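You operate a simulated robot arm through the tools that you are given. There is no shell and no other tool. Be economical: measure what you need, move in short steps, check, and stop when the job is done.

You are at the controls of a simulated two-armed robot. One attempt, no reset.

JOB
Fetch the 10 A white fuse from the top of the front belt and stand it on the top of the wash table. Fetch the small white spool labelled "L-62" from the top of the middle belt and set it on top of the blue caps canister. Stack the 6 A fuse from the top of the middle belt on top of the 25 A fuse. Turn the middle speed dial to 4. Shut the middle lint drawer. Fetch the white cone and stand it on the top of the back brown cartons. Put the round grey filter on the long white card. Turn the pull dial to 5. Do these in any order. Set down upright: white fuse, small white spool, white cone.

It is judged by the outcome, as a careful person would: the job done as asked, and still so three seconds after it is handed in. It fails if anything else is knocked over, pushed out of place, dropped, spilled or broken. A push-on lid holds only when it is set on centred and level and pressed home; a screw cap is set on level and turned clockwise until tight.

ROBOT AND FRAMES
Two 6-joint arms with two-finger grippers on one trunk, on a base that drives. Base frame: it is fixed to the floor where the robot stands at the start and does not move with it; the origin is under the middle of the robot, x ahead of it, y to its left, z up; the surface under the hand at the start is at about z = 620. Lengths are in mm, angles in rad, forces in N, time in s.
The left shoulder is at the start at [70, 148, 1347], the right one opposite. With the tool pointing down near the work surface each hand reaches from about 240 to 520 mm from the robot's upright axis, wherever it stands, measured 20 degrees to its own side. Places, roughly: caps canister [2750, -250, 750]; fuse [2750, 250, 750]; long white card (30x8x1 cm) [3700, -700, 600]; middle lint drawer [3000, 0, 500]; middle speed dial [3100, 500, 600]; pull dial [200, 2900, 900]; round grey filter [500, 3000, 750]; small white spool [2750, 250, 750]; top of the back brown cartons [3600, -1000, 500]; top of the wash table [-3900, 1900, 900]; white cone (7x7x15 cm) [3100, -2200, 900]; white fuse [500, 0, 750]. Payload 2.45 kg a hand.
Tool frame (each hand has its own): the origin (TCP) lies between the finger pads and is the grasp point; the fingertips stand 30 mm ahead of it; z points along the fingers, y is the line along which they close. The gripper opens to 106 mm. The gripper's body begins 79 mm behind the TCP.
Orientation is that of the tool frame in the base frame, as a unit quaternion [w, x, y, z]. With the fingers straight down and closing along the base's y, the tool's x points along the base's -x, its y along +y and its z along -z.

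CONTROLS
- The arms move only by the tool apply_moves. It takes "left_commands", "right_commands" or both (then of equal length, played together; a hand with none holds still); each is a list of rows, each an object (a shift or turn left out is 0, a gripper value left out holds the last) with "xyz": the shift along the base's x, y, z in units of 100 mm (1.0 is 100 mm), a list of three; "angular": the turn, a rotation vector about the base's x, y, z in units of 180 degrees (1.0 is 180 degrees), a list of three; "jaw": the opening, from 0 (shut) to 1 (fully open). In form: [{"xyz": [x, y, z], "angular": [ax, ay, az], "jaw": jaw}, ...]. A call has 1 to 10 rows; each row is the pose to reach, as a shift and turn from the pose commanded when the call began. A call with a number of a shift or a turn outside -1 to 1 is refused whole. A row lasts 0.2 s, in which the tool goes at most 50 mm and 0.15 rad; a call with a longer step from one row to the next is refused whole, and so is a gripper value outside its range. A pose out of reach is approached as far as the arm can. The call stops where the force on the tool passes 40 N (or 10 N more than at its start, if that is more) or the arm is blocked; 0.2 s more then pass. Each finger travels about 72 mm/s and halts on what it meets, pressing with about 24 N; the grip force reading is that of the motor and also rises with nothing between the fingers. The clock runs only during rows and for 0.2 s after the last one: add rows that repeat a pose to give the fingers time. The reply holds the time, the measured pose of the TCP, the force on the tool along the base axes, the opening and the grip force, in the units named above and with some noise, with the torque about the TCP (base axes, N m) and any sound that the robot's microphone picked up, and new pictures: "views" is both (left out), scene, wrist or none (wrist: the cameras of the hands that moved).
- Cameras (640 x 400 px; columns grow to the right, rows downward): "scene" is now at [118.4, 2.8, 1545.2]; the picture's right is [0.04, -1.00, 0.00], its down [-0.86, -0.03, -0.52] and it looks along [0.52, 0.02, -0.86] (base axes); focal length 257 px, centre (320, 200). "left" rides on the left gripper at [76, 2, -106] in its tool frame; the picture's right is [-0.02, 1.00, 0.00], its down [-0.78, -0.02, -0.62] and it looks along [-0.62, -0.01, 0.78] (tool axes); focal length 247 px, centre (320, 200). "right" rides on the right gripper at [76, -2, -106] in its tool frame; the picture's right is [0.02, 1.00, 0.00], its down [-0.78, 0.02, -0.62] and it looks along [-0.62, 0.01, 0.78] (tool axes); focal length 247 px, centre (320, 200). There is no depth. A picture from a camera that has moved, and an enlarged one, comes with that camera's place and axes in the base frame and with its lens.
- raise_lower(by): slides the trunk up (or, below 0, down) by that many mm; the arms and the scene camera ride with it, the base frame stays. It gives what a move gives, with no picture.
- roll_base(legs): drives the robot by 1 to 6 legs, each [ahead, left, turn to the left] in mm, mm and rad, along the robot's own axes; the way and the turn of a leg run together, so that a leg with both is an arc; at most 1500 mm and 3.142 rad a leg. The arms and the cameras ride along, it lands a little off, and it stops where it bumps. It gives what a move gives, and a new picture of the scene camera.
- aim_head(pan, tilt): turns the head with the scene camera to pan (to the left, within 1.501 rad either way) and tilt (down, from -0.506 to 1.204), counted from straight ahead of the robot. It gives what a move gives, and a new picture of the scene camera.
- close_up(camera, box): a new picture of the part [left, top, right, bottom] of that camera's present view, enlarged. No time passes.
- job_done(): hands the job in; it is judged then, once.

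Go step by step. Nothing tells you exact positions but the pictures and the camera data: compare them with the known pose of the tool, close in by small moves and look again before you grip or let go. The budget is 196 turns and 260 pictures, counting those below and the enlarged ones. Unless the task says otherwise, let go and move clear before handing in, and close with one line.

The tools are called after ">>>" by a JSON object that holds its "name" and its "arguments". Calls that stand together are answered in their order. apply_moves: Moves the arms, as the interface text tells. Its arguments: {"type":"object","properties":{"left_commands":{"type":"array","items":{"type":"object","properties":{"xyz":{"type":"array","items":{"type":"number"}},"angular":{"type":"array","items":{"type":"number"}},"jaw":{"type":"number"}}}},"right_commands":{"type":"array","items":{"type":"object","properties":{"xyz":{"type":"array","items":{"type":"number"}},"angular":{"type":"array","items":{"type":"number"}},"jaw":{"type":"number"}}}},"views":{"type":"string","enum":["both","scene","wrist","none"]}},"required":[]} The other tools are called the same way: raise_lower (by) slides the trunk up or down; roll_base (legs) drives the base; aim_head (pan, tilt) turns the head that bears the scene camera; close_up (camera, box) takes an enlarged picture of a part of a camera's view; job_done () hands the job in.

At the start:

```text
time: 0.0
left_tool_pos: [411.0, 222.9, 875.4]
left_tool_rot: [0.001, 0.0, 1.0, 0.0]
left_contact_force: [0.0, 0.4, 0.5]
left_torque: [-0.01, 0.01, 0.02]
left_gripper_width: 105.9
left_gripper_force: 0.0
right_tool_pos: [462.9, -197.3, 944.3]
right_tool_rot: [0.001, 0.0, 1.0, 0.0]
right_contact_force: [0.1, 0.7, -0.1]
right_torque: [0.02, -0.01, -0.01]
right_gripper_width: 106.2
right_gripper_force: 0.0
trunk travel left (down, up): [-820.0, 120.0]
robot x, y, heading: [-2.8, 0.6, 0.002]
head pan, tilt: [0.038, 1.026]
```

scene: 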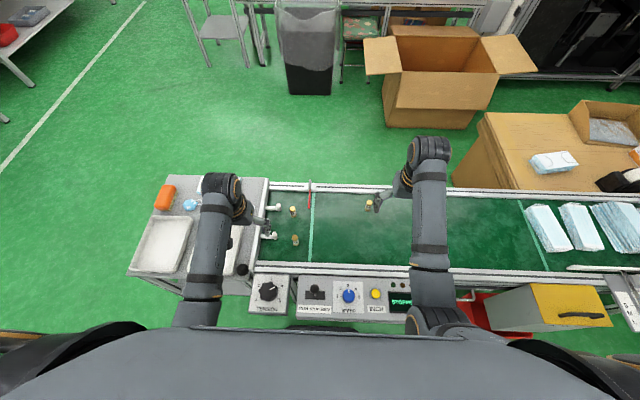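
right: 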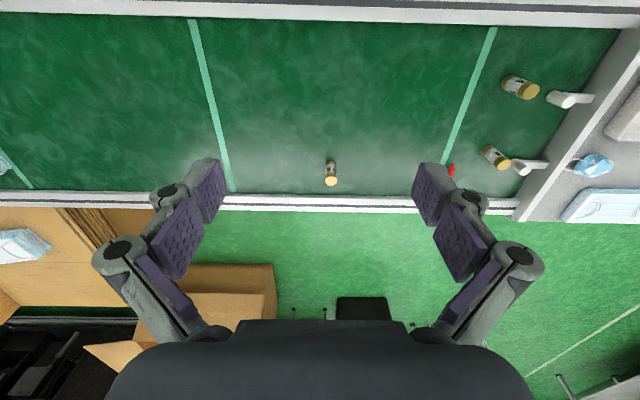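
left: 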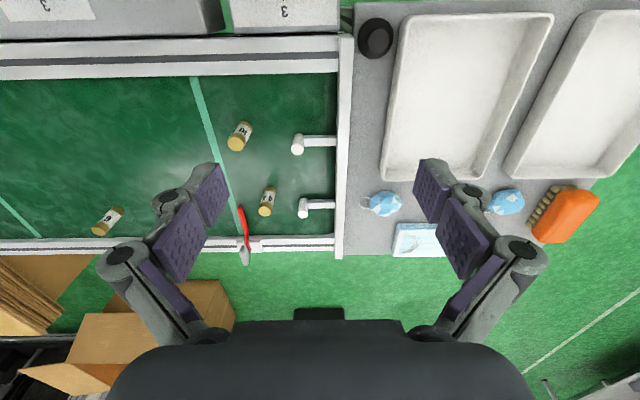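

Three small fuses lie on the front belt; I need to read their labels. I take enlarged pictures first.

>>> {"name": "close_up", "arguments": {"camera": "left", "box": [80, 110, 300, 247]}}

>>> {"name": "close_up", "arguments": {"camera": "right", "box": [300, 60, 560, 222]}}

>>> {"name": "close_up", "arguments": {"camera": "scene", "box": [240, 180, 400, 280]}}

```text
2.91 times, centred on (190, 178) of left
camera zoom: at [333.6, 223.0, 982.4], right [0.02, 1.0, 0.0], down [0.78, -0.02, 0.62], along [0.62, -0.01, -0.78], focal length 718 px, centre (698, 262)
```

zoom: 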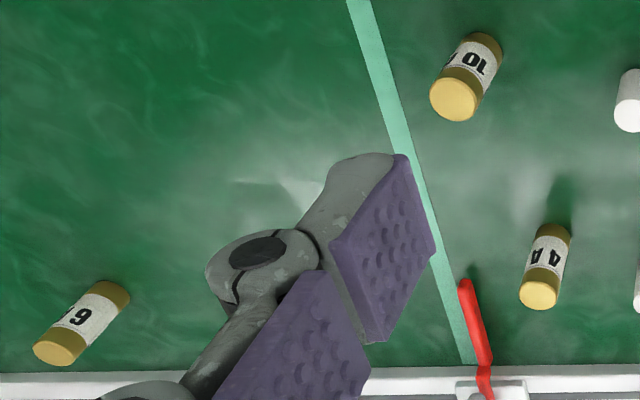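

```text
2.46 times, centred on (430, 141) of right
camera zoom: at [386.5, -197.9, 1050.9], right [-0.02, 1.0, 0.0], down [0.78, 0.02, 0.62], along [0.62, 0.01, -0.78], focal length 608 px, centre (49, 345)
```

zoom: 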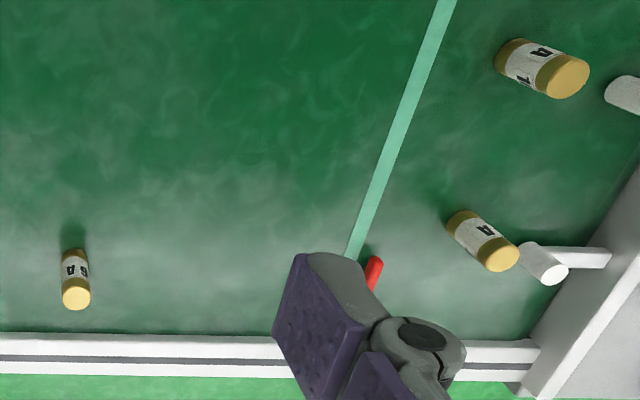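

```text
4.00 times, centred on (320, 230) of scene
camera zoom: at [118.4, 2.8, 1545.2], right [0.04, -1.0, 0.0], down [-0.86, -0.03, -0.52], along [0.52, 0.02, -0.86], focal length 1027 px, centre (320, 80)
```

zoom: 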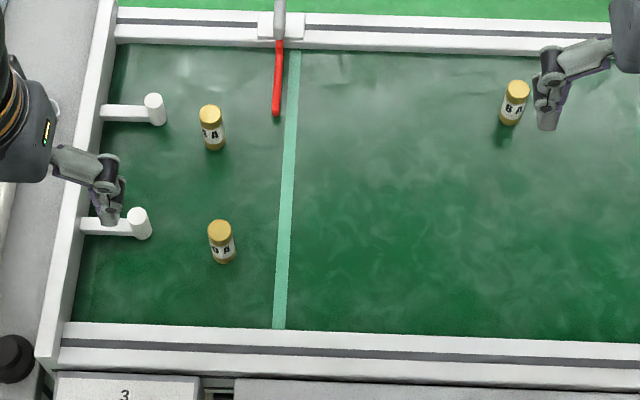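

The 10 A fuse is the near one, standing at about (473, 108) with the belt at z≈620. I move the left hand above it with the jaw partly closed.

>>> {"name": "apply_moves", "arguments": {"left_commands": [{"xyz": [0.2, -0.35, 0], "jaw": 0.6}, {"xyz": [0.4, -0.7, 0], "jaw": 0.6}, {"xyz": [0.62, -1.0, 0]}, {"xyz": [0.62, -1.0, -0.4]}, {"xyz": [0.62, -1.0, -0.8]}, {"xyz": [0.62, -1.0, -1.0]}], "views": "both"}}

```text
time: 1.4
left_tool_pos: [469.1, 134.0, 770.6]
left_tool_rot: [-0.005, -0.002, 1.0, 0.007]
left_contact_force: [0.2, 0.4, 0.5]
left_torque: [0.01, 0.0, -0.02]
left_gripper_width: 63.5
left_gripper_force: 0.1
right_tool_pos: [464.3, -195.0, 944.3]
right_tool_rot: [0.0, 0.0, 1.0, 0.0]
right_contact_force: [-0.8, -0.1, 0.1]
right_torque: [-0.02, 0.06, 0.04]
right_gripper_width: 106.0
right_gripper_force: 0.0
trunk travel left (down, up): [-820.0, 120.0]
robot x, y, heading: [-4.3, -0.2, -0.006]
head pan, tilt: [0.038, 1.026]
camera scene: at [119.1, 3.2, 1545.2], right [0.04, -1.0, 0.0], down [-0.86, -0.03, -0.52], along [0.52, 0.02, -0.86], focal length 257 px, centre (320, 200)
camera left: at [393.0, 132.1, 878.0], right [0.02, 1.0, 0.02], down [0.79, -0.02, 0.61], along [0.61, 0.0, -0.79], focal length 247 px, centre (320, 200)
```

scene: 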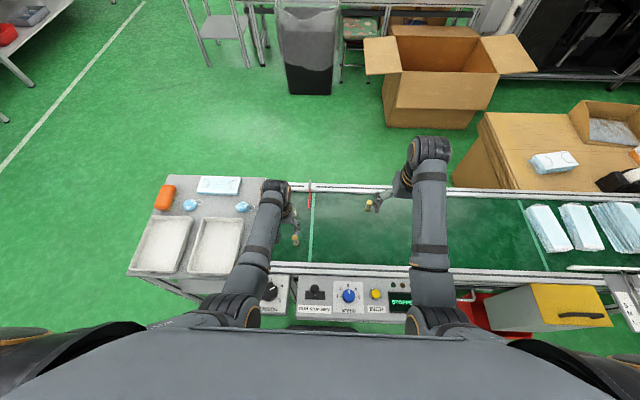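
left: 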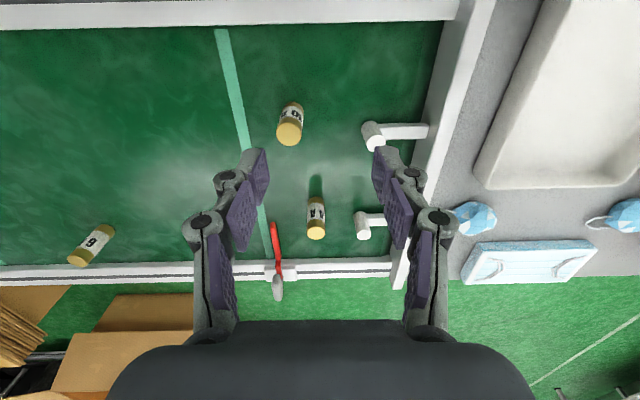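

The fuse sits about 28 mm to the right of the hand. I shift over it, lower partly and look.

>>> {"name": "apply_moves", "arguments": {"left_commands": [{"xyz": [0.02, -0.28, 0]}, {"xyz": [0.02, -0.28, 0]}, {"xyz": [0.02, -0.28, -0.4]}, {"xyz": [0.02, -0.28, -0.4]}], "views": "wrist"}}

>>> {"name": "close_up", "arguments": {"camera": "left", "box": [240, 60, 400, 160]}}

```text
time: 2.6
left_tool_pos: [468.2, 129.8, 725.7]
left_tool_rot: [-0.007, -0.007, 1.0, 0.023]
left_contact_force: [-0.2, 0.5, 0.2]
left_torque: [0.0, 0.02, 0.01]
left_gripper_width: 63.7
left_gripper_force: 0.0
right_tool_pos: [462.3, -195.8, 944.9]
right_tool_rot: [0.0, 0.0, 1.0, 0.0]
right_contact_force: [0.7, 0.9, 0.4]
right_torque: [0.01, 0.0, -0.04]
right_gripper_width: 106.1
right_gripper_force: 0.0
trunk travel left (down, up): [-820.0, 120.0]
robot x, y, heading: [-2.4, -2.1, 0.002]
head pan, tilt: [0.038, 1.026]
stopped in row 4 (left hand): the arm was blocked; the commanded pose is now the measured one
camera left: at [391.6, 124.9, 834.0], right [0.01, 1.0, 0.05], down [0.79, -0.04, 0.61], along [0.61, 0.03, -0.79], focal length 247 px, centre (320, 200)
```

left: 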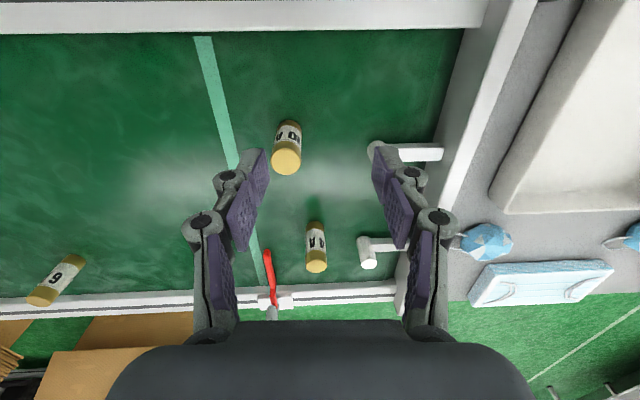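

```text
4.00 times, centred on (320, 110) of left
camera zoom: at [391.6, 124.9, 834.0], right [0.01, 1.0, 0.05], down [0.79, -0.04, 0.61], along [0.61, 0.03, -0.79], focal length 988 px, centre (320, 560)
```

zoom: 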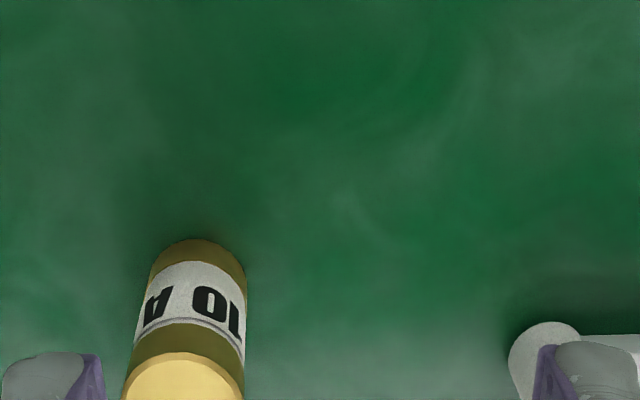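

The label reads "10 A", but the arm is at its sideways limit here. I raise the hand and shift the base 60 mm to the right.

>>> {"name": "apply_moves", "arguments": {"left_commands": [{"xyz": [0, 0.1, 0.4]}, {"xyz": [0, 0.3, 0.6]}, {"xyz": [0, 0.5, 0.6]}], "views": "none"}}

>>> {"name": "roll_base", "arguments": {"legs": [[0, -70, 0]]}}

```text
time: 3.4
left_tool_pos: [467.4, 177.9, 786.3]
left_tool_rot: [-0.006, -0.006, 1.0, 0.02]
left_contact_force: [-0.1, 1.2, 0.6]
left_torque: [0.0, 0.0, -0.01]
left_gripper_width: 63.6
left_gripper_force: 0.0
right_tool_pos: [462.7, -195.2, 945.5]
right_tool_rot: [-0.001, 0.0, 1.0, 0.0]
right_contact_force: [-0.2, 0.4, -0.2]
right_torque: [0.0, -0.01, 0.01]
right_gripper_width: 105.7
right_gripper_force: 0.0
trunk travel left (down, up): [-820.0, 120.0]
robot x, y, heading: [-1.1, 1.7, 0.001]
head pan, tilt: [0.038, 1.026]
```

```text
time: 4.4
left_tool_pos: [469.3, 109.7, 785.7]
left_tool_rot: [-0.006, -0.007, 1.0, 0.022]
left_contact_force: [-0.4, 0.9, 0.4]
left_torque: [0.01, -0.03, -0.03]
left_gripper_width: 63.6
left_gripper_force: 0.0
right_tool_pos: [464.1, -264.2, 945.1]
right_tool_rot: [0.0, -0.001, 1.0, 0.0]
right_contact_force: [0.2, 0.2, 0.4]
right_torque: [0.02, -0.02, 0.0]
right_gripper_width: 106.1
right_gripper_force: 0.1
trunk travel left (down, up): [-820.0, 120.0]
robot x, y, heading: [-3.8, -65.8, 0.003]
head pan, tilt: [0.038, 1.026]
camera scene: at [118.6, -63.5, 1545.2], right [0.04, -1.0, 0.0], down [-0.86, -0.04, -0.52], along [0.52, 0.02, -0.86], focal length 257 px, centre (320, 200)
```

scene: 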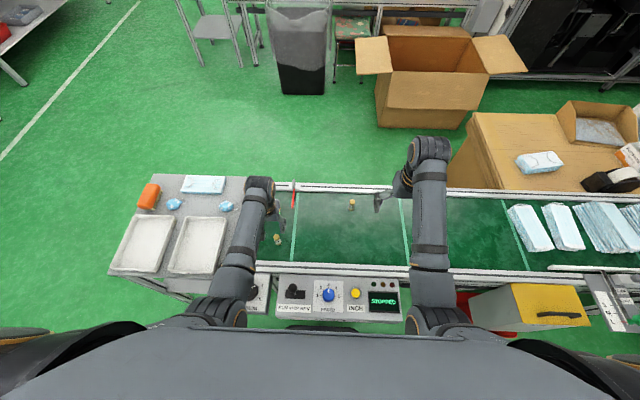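

Now aligned; I correct the small tilt and lower to straddle the fuse.

>>> {"name": "apply_moves", "arguments": {"left_commands": [{"xyz": [0.03, -0.05, -0.3], "angular": [-0.014, 0, 0]}, {"xyz": [0.03, -0.05, -0.6], "angular": [-0.014, 0, 0]}, {"xyz": [0.03, -0.05, -0.65], "angular": [-0.014, 0, 0]}, {"xyz": [0.03, -0.05, -0.65], "angular": [-0.014, 0, 0]}], "views": "wrist"}}

```text
time: 5.4
left_tool_pos: [471.7, 104.3, 719.9]
left_tool_rot: [-0.006, -0.006, 1.0, 0.0]
left_contact_force: [-0.6, 0.8, 0.1]
left_torque: [0.01, -0.02, -0.03]
left_gripper_width: 63.7
left_gripper_force: 0.1
right_tool_pos: [464.0, -263.3, 946.7]
right_tool_rot: [0.0, -0.002, 1.0, 0.0]
right_contact_force: [-0.1, 0.1, -0.9]
right_torque: [-0.03, 0.04, 0.02]
right_gripper_width: 106.0
right_gripper_force: 0.0
trunk travel left (down, up): [-820.0, 120.0]
robot x, y, heading: [0.9, -70.7, -0.004]
head pan, tilt: [0.038, 1.026]
camera left: at [395.7, 104.0, 828.2], right [0.01, 1.0, 0.0], down [0.79, -0.01, 0.61], along [0.61, -0.01, -0.79], focal length 247 px, centre (320, 200)
```

left: 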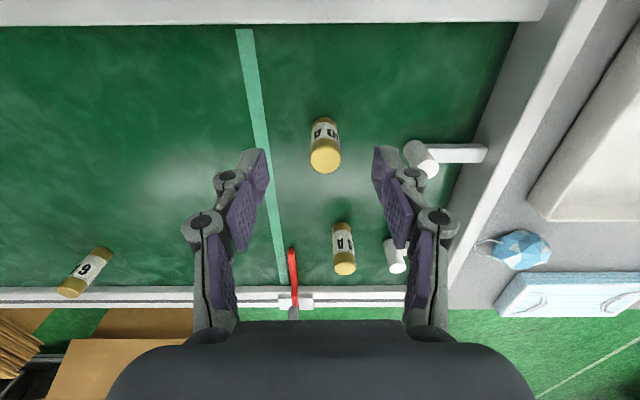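

Centred. I lower to grasp height, close, and lift.

>>> {"name": "apply_moves", "arguments": {"left_commands": [{"xyz": [0, 0.02, -0.3]}, {"xyz": [0, 0.02, -0.6]}, {"xyz": [0, 0.02, -0.6], "jaw": 0.1}, {"xyz": [0, 0.02, -0.6], "jaw": 0.1}, {"xyz": [0, 0.02, -0.6], "jaw": 0.1}, {"xyz": [0, 0.02, -0.6], "jaw": 0.1}], "views": "wrist"}}

```text
time: 6.8
left_tool_pos: [472.2, 106.0, 662.5]
left_tool_rot: [-0.006, -0.007, 1.0, 0.0]
left_contact_force: [-0.6, 0.3, 1.0]
left_torque: [0.01, -0.01, 0.01]
left_gripper_width: 20.6
left_gripper_force: 24.3
right_tool_pos: [462.5, -265.7, 945.2]
right_tool_rot: [0.0, -0.001, 1.0, 0.0]
right_contact_force: [-0.2, 0.4, -0.5]
right_torque: [-0.01, 0.02, 0.02]
right_gripper_width: 105.9
right_gripper_force: 0.0
trunk travel left (down, up): [-820.0, 120.0]
robot x, y, heading: [-3.4, -66.6, 0.006]
head pan, tilt: [0.038, 1.026]
camera left: at [395.9, 106.2, 769.8], right [0.01, 1.0, 0.0], down [0.79, -0.01, 0.61], along [0.61, -0.01, -0.79], focal length 247 px, centre (320, 200)
```

left: 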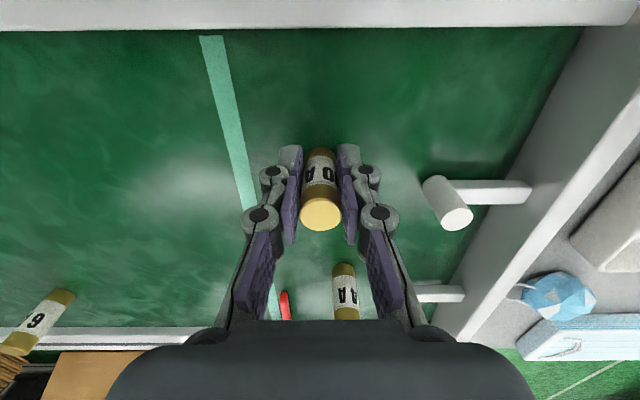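

Gripped. I lift the fuse, then pan the head to look behind-left toward the wash table.

>>> {"name": "apply_moves", "arguments": {"left_commands": [{"xyz": [0, 0.02, 0.4]}, {"xyz": [-0.2, 0.2, 0.8]}, {"xyz": [-0.4, 0.5, 1.0]}, {"xyz": [-0.7, 0.8, 1.0]}, {"xyz": [-0.9, 0.9, 1.0]}], "views": "none"}}

>>> {"name": "aim_head", "arguments": {"pan": 1.5, "tilt": 0.45}}

>>> {"name": "aim_head", "arguments": {"pan": 0.4, "tilt": 0.4}}

>>> {"name": "aim_head", "arguments": {"pan": -0.5, "tilt": 0.4}}

```text
time: 8.0
left_tool_pos: [380.5, 195.3, 760.9]
left_tool_rot: [-0.005, -0.006, 1.0, 0.0]
left_contact_force: [0.4, 0.1, 0.3]
left_torque: [0.02, 0.01, -0.01]
left_gripper_width: 20.4
left_gripper_force: 24.2
right_tool_pos: [463.1, -265.1, 944.2]
right_tool_rot: [0.0, 0.0, 1.0, 0.0]
right_contact_force: [0.0, -0.9, -0.3]
right_torque: [-0.01, -0.01, 0.0]
right_gripper_width: 105.9
right_gripper_force: 0.0
trunk travel left (down, up): [-820.0, 120.0]
robot x, y, heading: [-1.9, -68.7, -0.005]
head pan, tilt: [0.038, 1.026]
```

```text
time: 9.6
left_tool_pos: [381.8, 195.0, 761.0]
left_tool_rot: [-0.006, -0.007, 1.0, 0.001]
left_contact_force: [-0.2, -1.0, -1.2]
left_torque: [0.03, 0.01, 0.01]
left_gripper_width: 20.4
left_gripper_force: 24.2
right_tool_pos: [462.9, -265.8, 945.0]
right_tool_rot: [0.0, -0.001, 1.0, 0.0]
right_contact_force: [0.1, 0.3, -0.4]
right_torque: [-0.01, 0.0, -0.01]
right_gripper_width: 105.8
right_gripper_force: 0.2
trunk travel left (down, up): [-820.0, 120.0]
robot x, y, heading: [2.9, -65.8, 0.003]
head pan, tilt: [1.499, 0.45]
camera scene: at [57.1, 22.6, 1592.6], right [1.0, -0.07, 0.0], down [-0.03, -0.43, -0.9], along [0.06, 0.9, -0.44], focal length 257 px, centre (320, 200)
```

scene: 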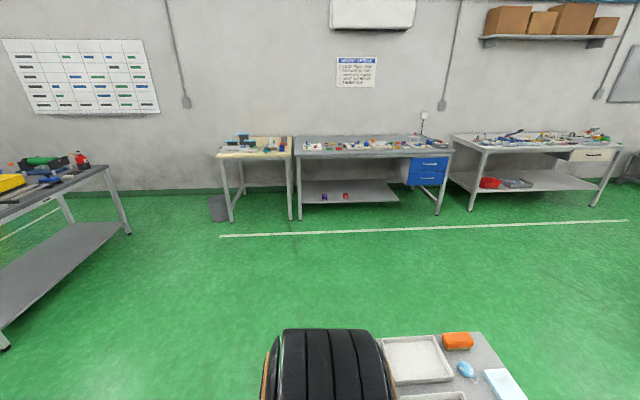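

```text
time: 10.9
left_tool_pos: [381.7, 195.6, 761.5]
left_tool_rot: [-0.006, -0.008, 1.0, 0.0]
left_contact_force: [0.0, 0.3, -0.4]
left_torque: [-0.03, -0.05, -0.02]
left_gripper_width: 20.3
left_gripper_force: 23.6
right_tool_pos: [463.3, -265.0, 944.3]
right_tool_rot: [0.0, -0.001, 1.0, -0.001]
right_contact_force: [0.2, 0.6, -0.1]
right_torque: [0.02, 0.01, -0.01]
right_gripper_width: 105.8
right_gripper_force: 0.0
trunk travel left (down, up): [-820.0, 120.0]
robot x, y, heading: [-1.5, -68.3, 0.005]
head pan, tilt: [0.4, 0.4]
camera scene: at [135.9, -32.8, 1597.3], right [0.39, -0.92, 0.0], down [-0.36, -0.15, -0.92], along [0.85, 0.36, -0.39], focal length 257 px, centre (320, 200)
```

scene: 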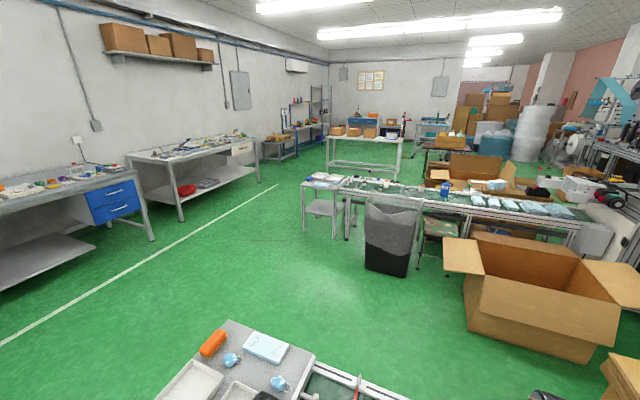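

```text
time: 12.1
left_tool_pos: [381.7, 195.6, 760.0]
left_tool_rot: [-0.007, -0.007, 1.0, 0.0]
left_contact_force: [0.3, -0.2, -1.4]
left_torque: [-0.02, 0.02, -0.03]
left_gripper_width: 20.6
left_gripper_force: 23.6
right_tool_pos: [464.5, -265.3, 946.1]
right_tool_rot: [-0.001, -0.001, 1.0, 0.0]
right_contact_force: [0.0, -0.4, 0.2]
right_torque: [0.02, 0.0, 0.01]
right_gripper_width: 106.0
right_gripper_force: 0.0
trunk travel left (down, up): [-820.0, 120.0]
robot x, y, heading: [-1.3, -66.0, 0.002]
head pan, tilt: [-0.499, 0.4]
camera scene: at [132.1, -113.2, 1597.3], right [-0.48, -0.88, 0.0], down [-0.34, 0.19, -0.92], along [0.81, -0.44, -0.39], focal length 257 px, centre (320, 200)
```

scene: 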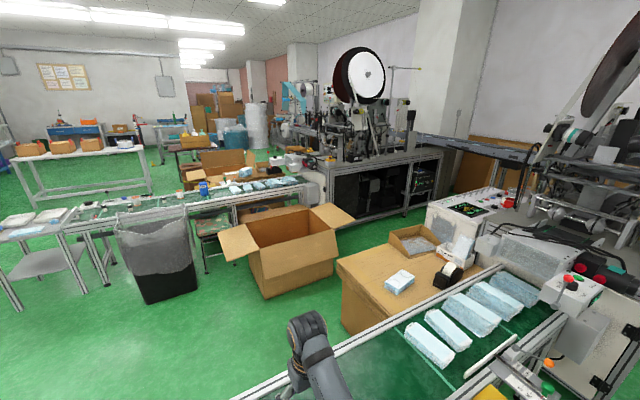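

The front and middle belts and the back wall bench are seen. I back off from the belt and turn left to see what lies behind.

>>> {"name": "aim_head", "arguments": {"pan": 1.5, "tilt": 0.4}}

>>> {"name": "roll_base", "arguments": {"legs": [[-350, 0, 0], [0, 0, 1.2]]}}

```text
time: 14.0
left_tool_pos: [382.2, 194.8, 761.3]
left_tool_rot: [-0.006, -0.007, 1.0, 0.0]
left_contact_force: [-0.6, -0.7, -0.2]
left_torque: [0.02, 0.02, -0.01]
left_gripper_width: 20.4
left_gripper_force: 23.2
right_tool_pos: [463.2, -265.3, 943.1]
right_tool_rot: [0.0, -0.001, 1.0, 0.0]
right_contact_force: [0.1, 0.8, -0.1]
right_torque: [-0.01, -0.02, -0.03]
right_gripper_width: 106.1
right_gripper_force: 0.1
trunk travel left (down, up): [-820.0, 120.0]
robot x, y, heading: [-0.4, -65.8, -0.002]
head pan, tilt: [1.499, 0.4]
camera scene: at [57.2, 23.3, 1597.3], right [1.0, -0.07, 0.0], down [-0.03, -0.39, -0.92], along [0.07, 0.92, -0.39], focal length 257 px, centre (320, 200)
```

scene: 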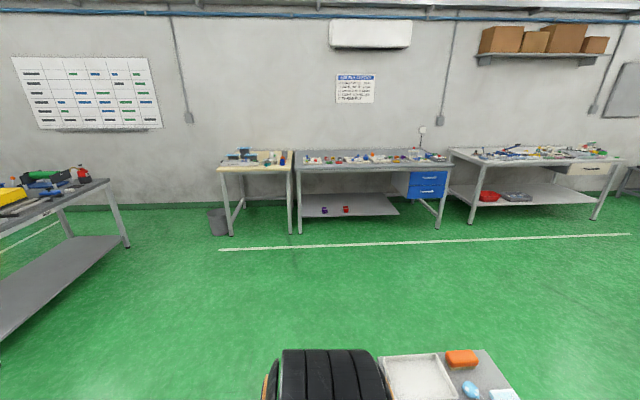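

```text
time: 19.3
left_tool_pos: [-465.8, 382.7, 760.6]
left_tool_rot: [-0.005, -0.564, 0.826, -0.004]
left_contact_force: [-0.1, 0.2, -0.6]
left_torque: [0.0, -0.01, 0.02]
left_gripper_width: 20.3
left_gripper_force: 24.1
right_tool_pos: [-9.9, 286.2, 945.1]
right_tool_rot: [0.0, -0.558, 0.83, 0.0]
right_contact_force: [0.3, -0.5, 0.3]
right_torque: [0.02, 0.01, 0.02]
right_gripper_width: 106.2
right_gripper_force: 0.1
trunk travel left (down, up): [-820.0, 120.0]
robot x, y, heading: [-364.7, -68.8, 1.183]
head pan, tilt: [1.499, 0.4]
camera scene: at [-428.9, 18.2, 1597.3], right [0.44, 0.9, 0.0], down [0.35, -0.17, -0.92], along [-0.83, 0.41, -0.39], focal length 257 px, centre (320, 200)
```

scene: 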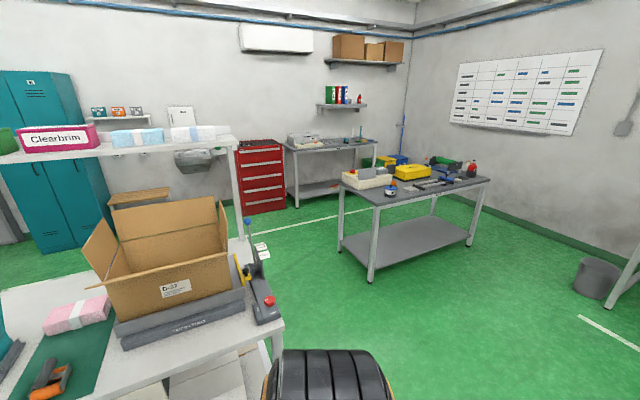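

The wash table is the grey bench against the far wall beside the red cabinet (front edge x≈-3700). I drive through the corridor at y≈750 between the packing table and the island table.

>>> {"name": "aim_head", "arguments": {"pan": 0, "tilt": 0.5}}

>>> {"name": "roll_base", "arguments": {"legs": [[726, 388, 0], [0, 0, 1.958]]}}

```text
time: 20.9
left_tool_pos: [-465.5, 384.4, 759.9]
left_tool_rot: [-0.005, -0.563, 0.826, -0.003]
left_contact_force: [-0.1, 0.1, -0.5]
left_torque: [-0.03, -0.01, 0.0]
left_gripper_width: 20.4
left_gripper_force: 23.7
right_tool_pos: [-8.1, 285.4, 945.2]
right_tool_rot: [0.001, -0.558, 0.83, 0.001]
right_contact_force: [0.3, 1.0, 0.7]
right_torque: [-0.01, -0.01, 0.01]
right_gripper_width: 105.9
right_gripper_force: 0.0
trunk travel left (down, up): [-820.0, 120.0]
robot x, y, heading: [-365.6, -67.9, 1.184]
head pan, tilt: [0.0, 0.499]
camera scene: at [-311.7, 61.6, 1588.2], right [0.93, -0.38, 0.0], down [-0.18, -0.44, -0.88], along [0.33, 0.81, -0.48], focal length 257 px, centre (320, 200)
```

scene: 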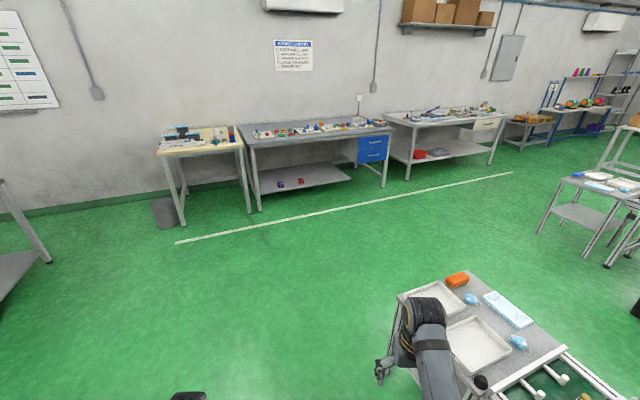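

```text
time: 30.0
left_tool_pos: [-835.7, 510.9, 760.2]
left_tool_rot: [0.001, 1.0, -0.011, 0.006]
left_contact_force: [0.2, -0.2, -1.1]
left_torque: [0.04, 0.01, 0.0]
left_gripper_width: 20.4
left_gripper_force: 24.0
right_tool_pos: [-899.6, 972.2, 945.1]
right_tool_rot: [0.0, 1.0, -0.017, 0.0]
right_contact_force: [-0.4, -0.1, 0.1]
right_torque: [-0.01, 0.01, 0.04]
right_gripper_width: 105.9
right_gripper_force: 0.1
trunk travel left (down, up): [-820.0, 120.0]
robot x, y, heading: [-443.9, 761.1, 3.104]
head pan, tilt: [0.0, 0.499]
camera scene: at [-585.5, 765.7, 1588.1], right [0.04, 1.0, 0.0], down [0.48, -0.02, -0.88], along [-0.88, 0.03, -0.48], focal length 257 px, centre (320, 200)
```

scene: 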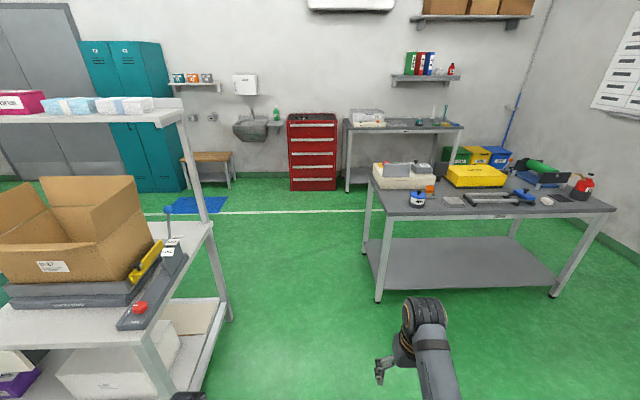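

The corridor is clear. I correct heading and drive ahead.

>>> {"name": "roll_base", "arguments": {"legs": [[0, 30, 0.037], [1350, 0, 0], [1300, 0, 0]]}}

```text
time: 43.3
left_tool_pos: [-3479.5, 424.9, 761.1]
left_tool_rot: [0.0, 1.0, 0.012, 0.006]
left_contact_force: [-0.1, 0.6, -1.1]
left_torque: [0.0, -0.02, 0.0]
left_gripper_width: 20.5
left_gripper_force: 24.0
right_tool_pos: [-3565.3, 884.1, 944.8]
right_tool_rot: [0.0, 1.0, 0.006, 0.0]
right_contact_force: [0.1, -0.4, -0.2]
right_torque: [-0.03, 0.0, -0.04]
right_gripper_width: 106.0
right_gripper_force: 0.1
trunk travel left (down, up): [-820.0, 120.0]
robot x, y, heading: [-3104.2, 692.8, -3.133]
head pan, tilt: [0.0, 0.499]
camera scene: at [-3241.7, 691.7, 1588.2], right [-0.01, 1.0, 0.0], down [0.48, 0.01, -0.88], along [-0.88, -0.01, -0.48], focal length 257 px, centre (320, 200)
```

scene: 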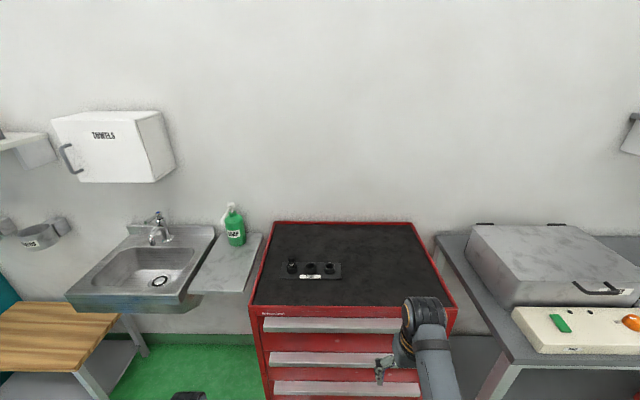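

The grey bench to the right with the washer box is the wash table. I raise trunk and hands and strafe in front of it.

>>> {"name": "raise_lower", "arguments": {"by": 120}}

>>> {"name": "apply_moves", "arguments": {"left_commands": [{"xyz": [0, 0, 0.5]}, {"xyz": [0, 0, 1.0]}, {"xyz": [0, 0, 1.0]}], "views": "none"}}

>>> {"name": "roll_base", "arguments": {"legs": [[0, -1200, 0]]}}

```text
time: 44.8
left_tool_pos: [-3479.8, 423.8, 880.4]
left_tool_rot: [0.0, 1.0, 0.012, 0.007]
left_contact_force: [-0.2, -0.4, -0.4]
left_torque: [0.01, -0.02, 0.03]
left_gripper_width: 20.1
left_gripper_force: 24.1
right_tool_pos: [-3567.0, 883.3, 1064.4]
right_tool_rot: [0.001, 1.0, 0.006, 0.001]
right_contact_force: [0.1, 0.2, 0.2]
right_torque: [-0.02, -0.02, 0.01]
right_gripper_width: 106.0
right_gripper_force: 0.1
trunk travel left (down, up): [-940.0, 0.0]
robot x, y, heading: [-3099.1, 693.7, -3.129]
head pan, tilt: [0.0, 0.499]
```

```text
time: 45.6
left_tool_pos: [-3481.2, 424.5, 980.5]
left_tool_rot: [0.0, 1.0, 0.012, 0.006]
left_contact_force: [-0.2, -0.8, -1.0]
left_torque: [-0.01, 0.02, 0.03]
left_gripper_width: 20.4
left_gripper_force: 23.9
right_tool_pos: [-3567.2, 883.8, 1064.4]
right_tool_rot: [0.0, 1.0, 0.006, 0.0]
right_contact_force: [0.6, 0.2, -0.5]
right_torque: [-0.01, -0.05, 0.01]
right_gripper_width: 106.1
right_gripper_force: 0.0
trunk travel left (down, up): [-940.0, 0.0]
robot x, y, heading: [-3102.6, 692.9, -3.131]
head pan, tilt: [0.0, 0.499]
```

```text
time: 51.7
left_tool_pos: [-3490.1, 1619.7, 981.2]
left_tool_rot: [0.0, 1.0, 0.005, 0.008]
left_contact_force: [0.3, 0.4, -0.8]
left_torque: [-0.02, 0.0, -0.01]
left_gripper_width: 20.3
left_gripper_force: 24.2
right_tool_pos: [-3569.3, 2080.1, 1064.9]
right_tool_rot: [0.0, 1.0, -0.001, 0.001]
right_contact_force: [-0.3, -0.6, -0.2]
right_torque: [-0.01, 0.02, 0.0]
right_gripper_width: 106.1
right_gripper_force: 0.1
trunk travel left (down, up): [-940.0, 0.0]
robot x, y, heading: [-3110.0, 1881.8, 3.142]
head pan, tilt: [0.0, 0.499]
camera scene: at [-3247.5, 1882.9, 1708.1], right [0.0, 1.0, 0.0], down [0.48, 0.0, -0.88], along [-0.88, 0.0, -0.48], focal length 257 px, centre (320, 200)
```

scene: 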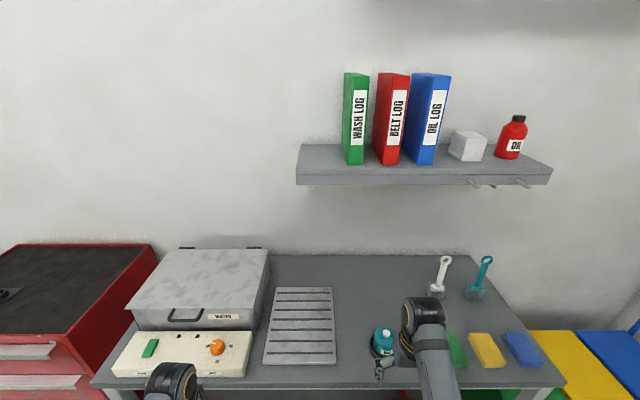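

The table has free space between the drain rack and the teal bottle. I pull the right hand back, then drive closer so the left hand can place the fuse at about (-3790, 1995).

>>> {"name": "apply_moves", "arguments": {"right_commands": [{"xyz": [0.5, 0, 0]}, {"xyz": [1.0, 0, 0.2]}, {"xyz": [1.0, 0, 0.2]}], "views": "none"}}

>>> {"name": "roll_base", "arguments": {"legs": [[0, -275, 0], [200, 0, 0]]}}

>>> {"name": "aim_head", "arguments": {"pan": 0.15, "tilt": 0.95}}

```text
refused: row 2 steps farther than a row can; nothing moved
```

```text
time: 54.8
left_tool_pos: [-3690.2, 1893.9, 983.1]
left_tool_rot: [0.0, 1.0, 0.005, 0.005]
left_contact_force: [0.6, 0.1, -0.9]
left_torque: [0.01, 0.01, 0.0]
left_gripper_width: 20.1
left_gripper_force: 24.2
right_tool_pos: [-3768.7, 2355.7, 1065.8]
right_tool_rot: [0.0, 1.0, -0.001, -0.002]
right_contact_force: [0.1, -0.5, -0.3]
right_torque: [0.06, 0.04, 0.0]
right_gripper_width: 105.9
right_gripper_force: 0.1
trunk travel left (down, up): [-940.0, 0.0]
robot x, y, heading: [-3306.3, 2161.4, 3.142]
head pan, tilt: [0.0, 0.499]
camera scene: at [-3445.0, 2158.5, 1708.6], right [0.0, 1.0, 0.0], down [0.48, 0.0, -0.88], along [-0.88, 0.0, -0.48], focal length 257 px, centre (320, 200)
```

scene: 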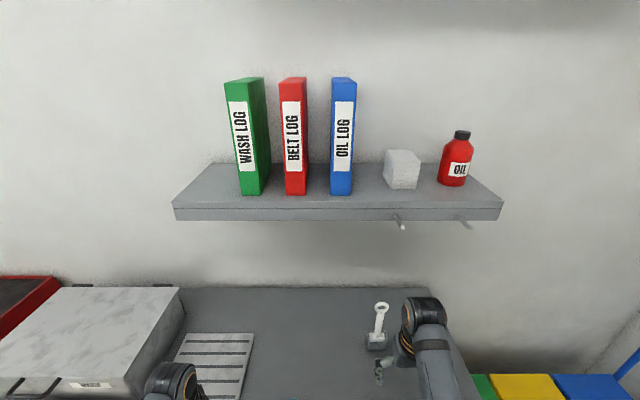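

```text
time: 55.7
left_tool_pos: [-3691.6, 1894.3, 981.1]
left_tool_rot: [0.001, 1.0, 0.005, 0.008]
left_contact_force: [0.0, -0.3, -0.6]
left_torque: [0.02, -0.02, 0.01]
left_gripper_width: 20.5
left_gripper_force: 24.1
right_tool_pos: [-3772.0, 2355.2, 1064.0]
right_tool_rot: [0.001, 1.0, -0.001, 0.0]
right_contact_force: [0.2, -0.8, 0.0]
right_torque: [0.0, 0.04, 0.0]
right_gripper_width: 106.3
right_gripper_force: 0.1
trunk travel left (down, up): [-940.0, 0.0]
robot x, y, heading: [-3305.4, 2158.3, 3.138]
head pan, tilt: [0.15, 0.949]
camera scene: at [-3431.9, 2148.3, 1670.6], right [-0.15, 0.99, 0.0], down [0.8, 0.12, -0.58], along [-0.58, -0.09, -0.81], focal length 257 px, centre (320, 200)
```

scene: 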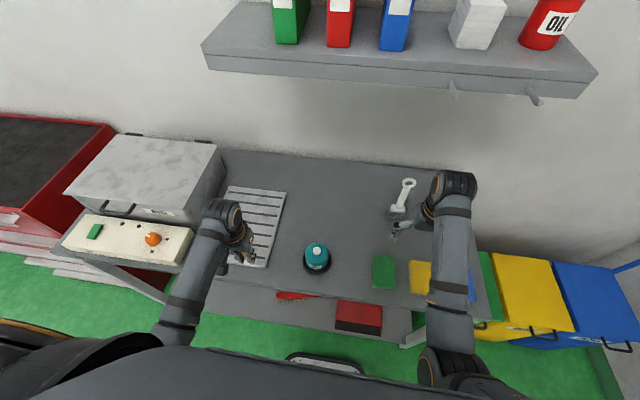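

I can see the free spot between rack and bottle. Move the left hand to about (-3795, 2000), staying high.

>>> {"name": "apply_moves", "arguments": {"left_commands": [{"xyz": [-0.3, 0.3, 0]}, {"xyz": [-0.6, 0.6, 0]}, {"xyz": [-0.9, 0.9, 0]}, {"xyz": [-1.0, 1.0, 0]}, {"xyz": [-1.0, 1.0, 0]}], "views": "both"}}

```text
time: 56.9
left_tool_pos: [-3793.4, 1996.4, 982.2]
left_tool_rot: [0.0, 1.0, 0.005, 0.007]
left_contact_force: [0.4, -0.1, -0.1]
left_torque: [-0.04, 0.01, -0.02]
left_gripper_width: 20.3
left_gripper_force: 23.8
right_tool_pos: [-3771.5, 2356.4, 1065.6]
right_tool_rot: [0.0, 1.0, -0.001, 0.0]
right_contact_force: [-0.2, 0.3, 0.9]
right_torque: [0.02, -0.02, -0.01]
right_gripper_width: 105.9
right_gripper_force: 0.1
trunk travel left (down, up): [-940.0, 0.0]
robot x, y, heading: [-3308.7, 2155.8, 3.14]
head pan, tilt: [0.15, 0.949]
camera scene: at [-3430.5, 2148.0, 1670.7], right [-0.15, 0.99, 0.0], down [0.8, 0.12, -0.58], along [-0.58, -0.09, -0.81], focal length 257 px, centre (320, 200)
camera left: at [-3719.4, 1994.1, 1089.8], right [-0.01, -1.0, 0.0], down [-0.79, 0.01, 0.61], along [-0.61, 0.01, -0.79], focal length 247 px, centre (320, 200)
```

scene: 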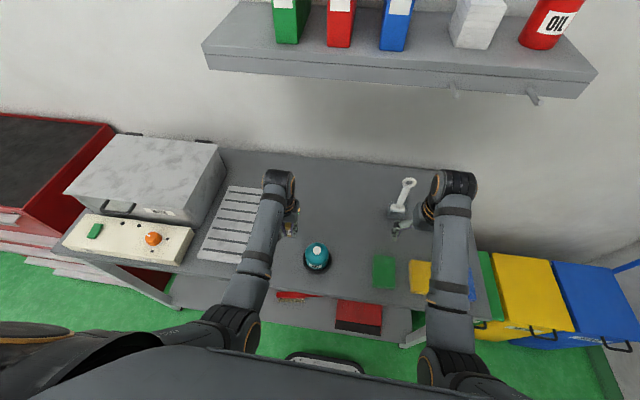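
left: 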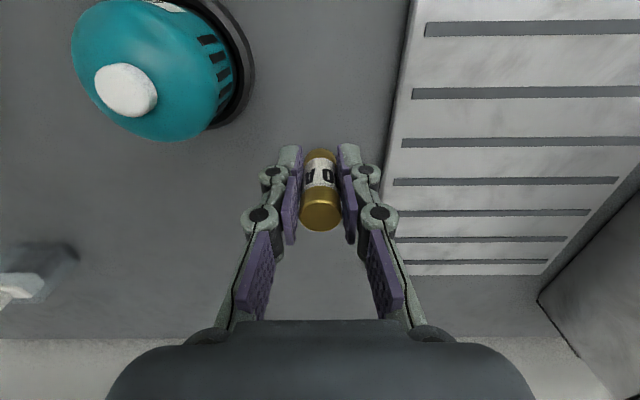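

Clear below; table appears to be at z≈870–880. I lower gently until contact.

>>> {"name": "apply_moves", "arguments": {"left_commands": [{"xyz": [0, 0.05, -0.3]}, {"xyz": [0, 0.05, -0.45]}, {"xyz": [0, 0.05, -0.53]}, {"xyz": [0, 0.05, -0.58]}, {"xyz": [0, 0.05, -0.63]}, {"xyz": [0, 0.05, -0.67]}, {"xyz": [0, 0.05, -0.7]}], "views": "wrist"}}

```text
time: 58.4
left_tool_pos: [-3794.0, 2001.3, 919.9]
left_tool_rot: [0.001, 1.0, 0.005, -0.001]
left_contact_force: [8.8, -0.8, 26.2]
left_torque: [-0.05, -0.17, 0.01]
left_gripper_width: 20.5
left_gripper_force: 24.1
right_tool_pos: [-3768.2, 2355.6, 1065.7]
right_tool_rot: [0.001, 1.0, -0.001, -0.002]
right_contact_force: [0.0, -0.9, -0.8]
right_torque: [0.01, -0.03, -0.02]
right_gripper_width: 106.0
right_gripper_force: 0.1
trunk travel left (down, up): [-940.0, 0.0]
robot x, y, heading: [-3308.5, 2158.0, 3.141]
head pan, tilt: [0.15, 0.949]
stopped in row 7 (left hand): the force on the tool passed its limit at 44 N (the readings are from after the stop); the commanded pose is now the measured one
camera left: at [-3718.9, 1999.2, 1027.2], right [-0.01, -1.0, 0.0], down [-0.78, 0.01, 0.62], along [-0.62, 0.01, -0.78], focal length 247 px, centre (320, 200)
```

left: 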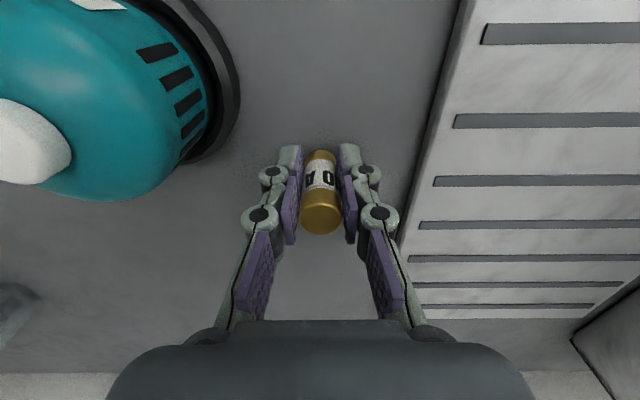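

Contact made. I relax by 1 mm and open the fingers modestly, then rise.

>>> {"name": "apply_moves", "arguments": {"left_commands": [{"xyz": [0, 0, 0.01]}, {"xyz": [0, 0, 0.01], "jaw": 0.25}, {"xyz": [0, 0, 0.01], "jaw": 0.42}, {"xyz": [0, 0, 0.01], "jaw": 0.42}, {"xyz": [0, 0, 0.25]}, {"xyz": [0, 0, 0.6]}, {"xyz": [0, 0, 0.9]}, {"xyz": [0, 0, 1.0]}], "views": "wrist"}}

```text
time: 60.2
left_tool_pos: [-3795.0, 2000.0, 1017.5]
left_tool_rot: [0.0, 1.0, 0.006, 0.002]
left_contact_force: [-0.4, 0.0, 0.0]
left_torque: [-0.01, 0.02, -0.04]
left_gripper_width: 44.4
left_gripper_force: 0.1
right_tool_pos: [-3771.8, 2355.5, 1065.7]
right_tool_rot: [0.0, 1.0, -0.002, 0.0]
right_contact_force: [-0.1, 0.4, 0.2]
right_torque: [0.01, 0.0, -0.02]
right_gripper_width: 106.4
right_gripper_force: 0.0
trunk travel left (down, up): [-940.0, 0.0]
robot x, y, heading: [-3308.0, 2159.7, 3.14]
head pan, tilt: [0.15, 0.949]
camera left: at [-3720.9, 1997.6, 1124.2], right [-0.01, -1.0, 0.0], down [-0.79, 0.01, 0.62], along [-0.62, 0.01, -0.79], focal length 247 px, centre (320, 200)
```

left: 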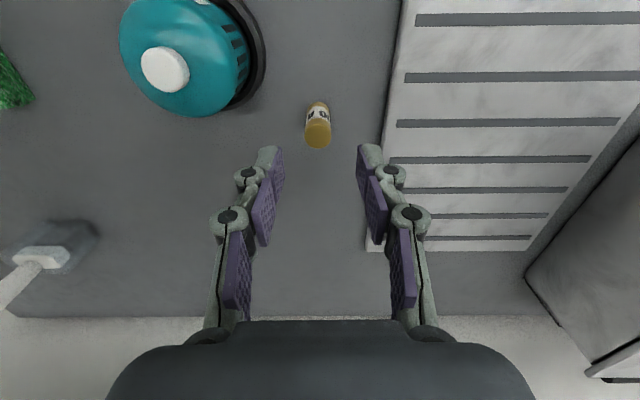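

The 10 A fuse stands on the wash table. Next I go back via the corridor toward the wall bench with the pull dial and filter.

>>> {"name": "roll_base", "arguments": {"legs": [[-260, 0, 0], [0, 1440, 0], [-1050, 0, 0], [-1050, 0, 0], [0, 0, -1.57]]}}

>>> {"name": "aim_head", "arguments": {"pan": -0.3, "tilt": 0.3}}

```text
time: 82.7
left_tool_pos: [-1113.5, 1231.7, 1017.8]
left_tool_rot: [0.001, 0.722, -0.692, 0.002]
left_contact_force: [-0.3, -1.1, 0.5]
left_torque: [-0.02, 0.0, 0.0]
left_gripper_width: 44.6
left_gripper_force: 0.0
right_tool_pos: [-755.9, 1218.9, 1063.9]
right_tool_rot: [0.0, 0.718, -0.696, 0.0]
right_contact_force: [-0.2, 0.3, -0.9]
right_torque: [-0.02, 0.01, 0.02]
right_gripper_width: 106.0
right_gripper_force: 0.1
trunk travel left (down, up): [-940.0, 0.0]
robot x, y, heading: [-938.3, 749.3, 1.6]
head pan, tilt: [0.15, 0.949]
camera scene: at [-952.5, 872.3, 1670.7], right [0.98, 0.18, 0.0], down [0.15, -0.8, -0.58], along [-0.1, 0.57, -0.81], focal length 257 px, centre (320, 200)
```

scene: 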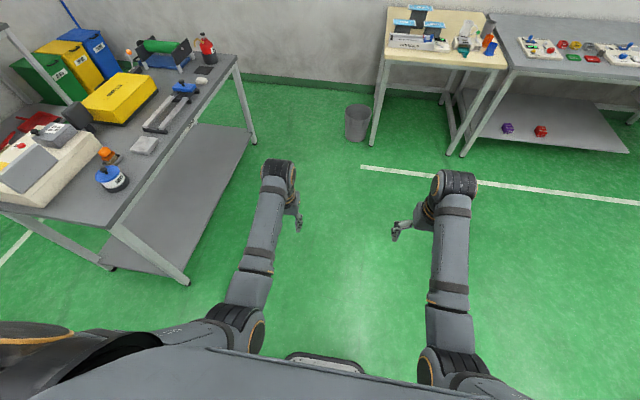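

```text
time: 83.7
left_tool_pos: [-1112.4, 1233.1, 1016.4]
left_tool_rot: [0.002, 0.722, -0.691, 0.001]
left_contact_force: [0.3, -0.1, 1.1]
left_torque: [0.02, 0.01, -0.02]
left_gripper_width: 44.6
left_gripper_force: 0.1
right_tool_pos: [-756.9, 1219.0, 1065.5]
right_tool_rot: [0.001, 0.717, -0.697, 0.001]
right_contact_force: [-0.8, -0.9, 0.6]
right_torque: [0.03, 0.0, 0.03]
right_gripper_width: 106.0
right_gripper_force: 0.0
trunk travel left (down, up): [-940.0, 0.0]
robot x, y, heading: [-935.8, 752.8, 1.604]
head pan, tilt: [-0.3, 0.3]
camera scene: at [-914.4, 890.7, 1726.5], right [0.96, -0.27, 0.0], down [-0.08, -0.29, -0.95], along [0.25, 0.92, -0.3], focal length 257 px, centre (320, 200)
```

scene: 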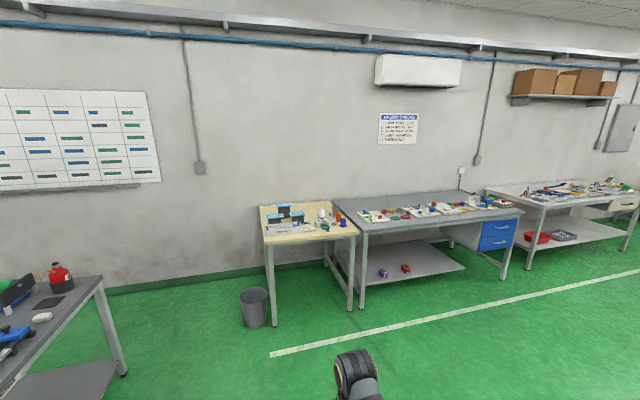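

Clear floor to the bench. I drive to about (100, 1950) facing it.

>>> {"name": "roll_base", "arguments": {"legs": [[1165, -1080, -0.033]]}}

>>> {"name": "aim_head", "arguments": {"pan": 0, "tilt": 0.6}}

```text
refused: leg 1 is longer than a leg can be; nothing moved
```

```text
time: 84.5
left_tool_pos: [-1112.5, 1231.9, 1016.7]
left_tool_rot: [0.001, 0.723, -0.691, 0.002]
left_contact_force: [-0.5, 0.3, -1.2]
left_torque: [-0.02, 0.02, 0.01]
left_gripper_width: 44.8
left_gripper_force: 0.1
right_tool_pos: [-756.2, 1218.7, 1064.8]
right_tool_rot: [0.0, 0.717, -0.697, 0.0]
right_contact_force: [0.6, 0.9, -0.4]
right_torque: [-0.03, -0.02, 0.0]
right_gripper_width: 106.1
right_gripper_force: 0.1
trunk travel left (down, up): [-940.0, 0.0]
robot x, y, heading: [-937.5, 750.7, 1.597]
head pan, tilt: [0.0, 0.6]
camera scene: at [-941.8, 889.1, 1699.1], right [1.0, 0.03, 0.0], down [0.02, -0.56, -0.83], along [-0.02, 0.83, -0.56], focal length 257 px, centre (320, 200)
```

scene: 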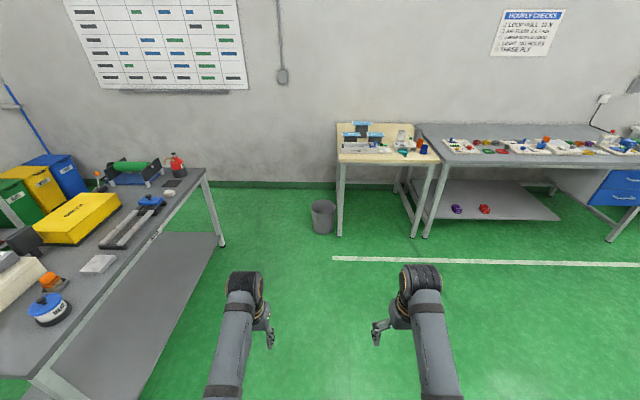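

>>> {"name": "roll_base", "arguments": {"legs": [[0, -1080, -0.03], [1200, 0, 0]]}}

```text
time: 90.2
left_tool_pos: [-19.3, 1247.1, 1016.8]
left_tool_rot: [-0.001, -0.706, 0.709, -0.001]
left_contact_force: [0.9, -0.7, 0.1]
left_torque: [0.0, 0.06, 0.02]
left_gripper_width: 44.3
left_gripper_force: 0.1
right_tool_pos: [335.7, 1218.7, 1064.8]
right_tool_rot: [0.0, -0.702, 0.713, 0.0]
right_contact_force: [0.2, 0.3, 0.1]
right_torque: [0.0, 0.03, 0.0]
right_gripper_width: 106.2
right_gripper_force: 0.0
trunk travel left (down, up): [-940.0, 0.0]
robot x, y, heading: [133.2, 759.7, 1.555]
head pan, tilt: [0.0, 0.6]
stopped in leg 1: the robot was blocked; the commanded pose is now the measured one
camera scene: at [134.6, 896.8, 1699.1], right [1.0, -0.02, 0.0], down [-0.01, -0.56, -0.82], along [0.01, 0.82, -0.57], focal length 257 px, centre (320, 200)
```

scene: 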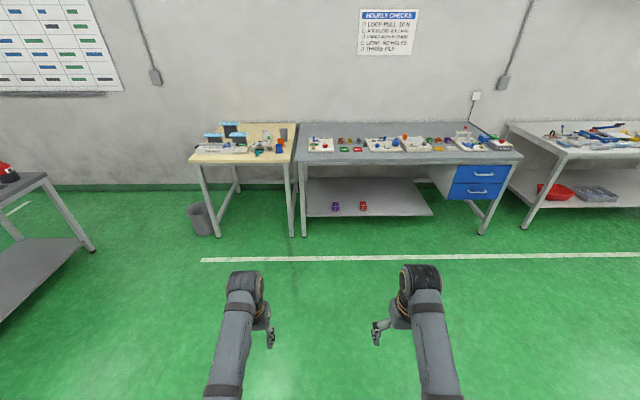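

The base just touched the tray table beside it and stopped; I move away ahead toward the bench.

>>> {"name": "roll_base", "arguments": {"legs": [[1350, 0, 0.015]]}}

>>> {"name": "aim_head", "arguments": {"pan": 0, "tilt": 0.8}}

```text
time: 96.9
left_tool_pos: [-2.5, 2586.2, 1017.8]
left_tool_rot: [0.001, 0.708, -0.707, 0.001]
left_contact_force: [-0.3, 1.1, -0.2]
left_torque: [-0.02, 0.0, 0.02]
left_gripper_width: 44.4
left_gripper_force: 0.0
right_tool_pos: [352.7, 2557.4, 1065.4]
right_tool_rot: [-0.001, -0.703, 0.712, 0.0]
right_contact_force: [0.2, 0.3, 0.3]
right_torque: [-0.01, 0.01, 0.02]
right_gripper_width: 106.1
right_gripper_force: 0.1
trunk travel left (down, up): [-940.0, 0.0]
robot x, y, heading: [154.7, 2099.3, 1.559]
head pan, tilt: [0.0, 0.6]
camera scene: at [153.1, 2235.0, 1699.1], right [1.0, -0.01, 0.0], down [-0.01, -0.56, -0.83], along [0.01, 0.83, -0.56], focal length 257 px, centre (320, 200)
```

scene: 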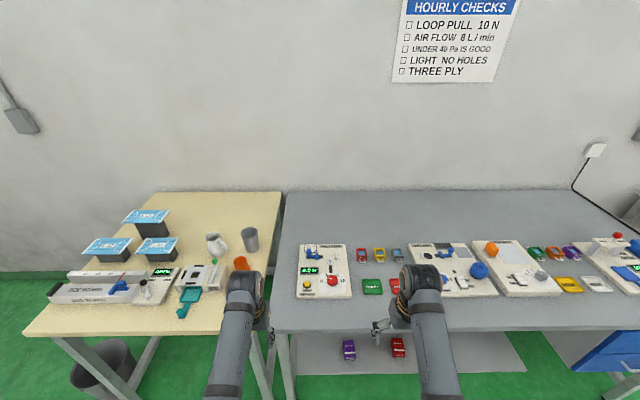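

```text
time: 97.7
left_tool_pos: [-2.9, 2585.5, 1016.5]
left_tool_rot: [-0.002, -0.707, 0.707, -0.001]
left_contact_force: [-0.2, -0.1, -0.5]
left_torque: [0.0, 0.0, -0.01]
left_gripper_width: 44.2
left_gripper_force: 0.1
right_tool_pos: [353.2, 2557.8, 1064.7]
right_tool_rot: [0.0, -0.702, 0.712, 0.0]
right_contact_force: [0.3, -0.3, -1.0]
right_torque: [0.0, 0.0, -0.03]
right_gripper_width: 105.8
right_gripper_force: 0.0
trunk travel left (down, up): [-940.0, 0.0]
robot x, y, heading: [154.7, 2095.2, 1.556]
head pan, tilt: [0.0, 0.799]
camera scene: at [153.0, 2228.3, 1682.2], right [1.0, -0.01, 0.0], down [-0.01, -0.72, -0.7], along [0.01, 0.7, -0.72], focal length 257 px, centre (320, 200)
```

scene: 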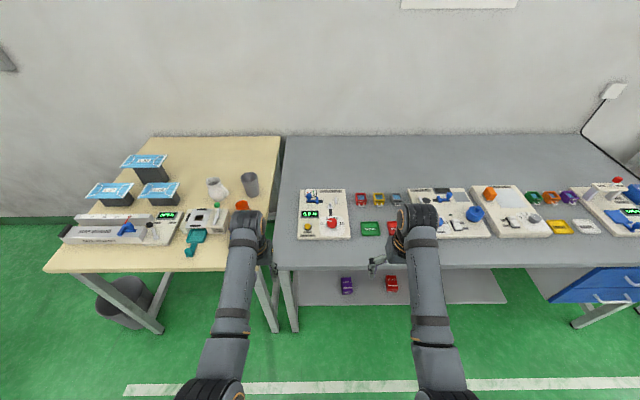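

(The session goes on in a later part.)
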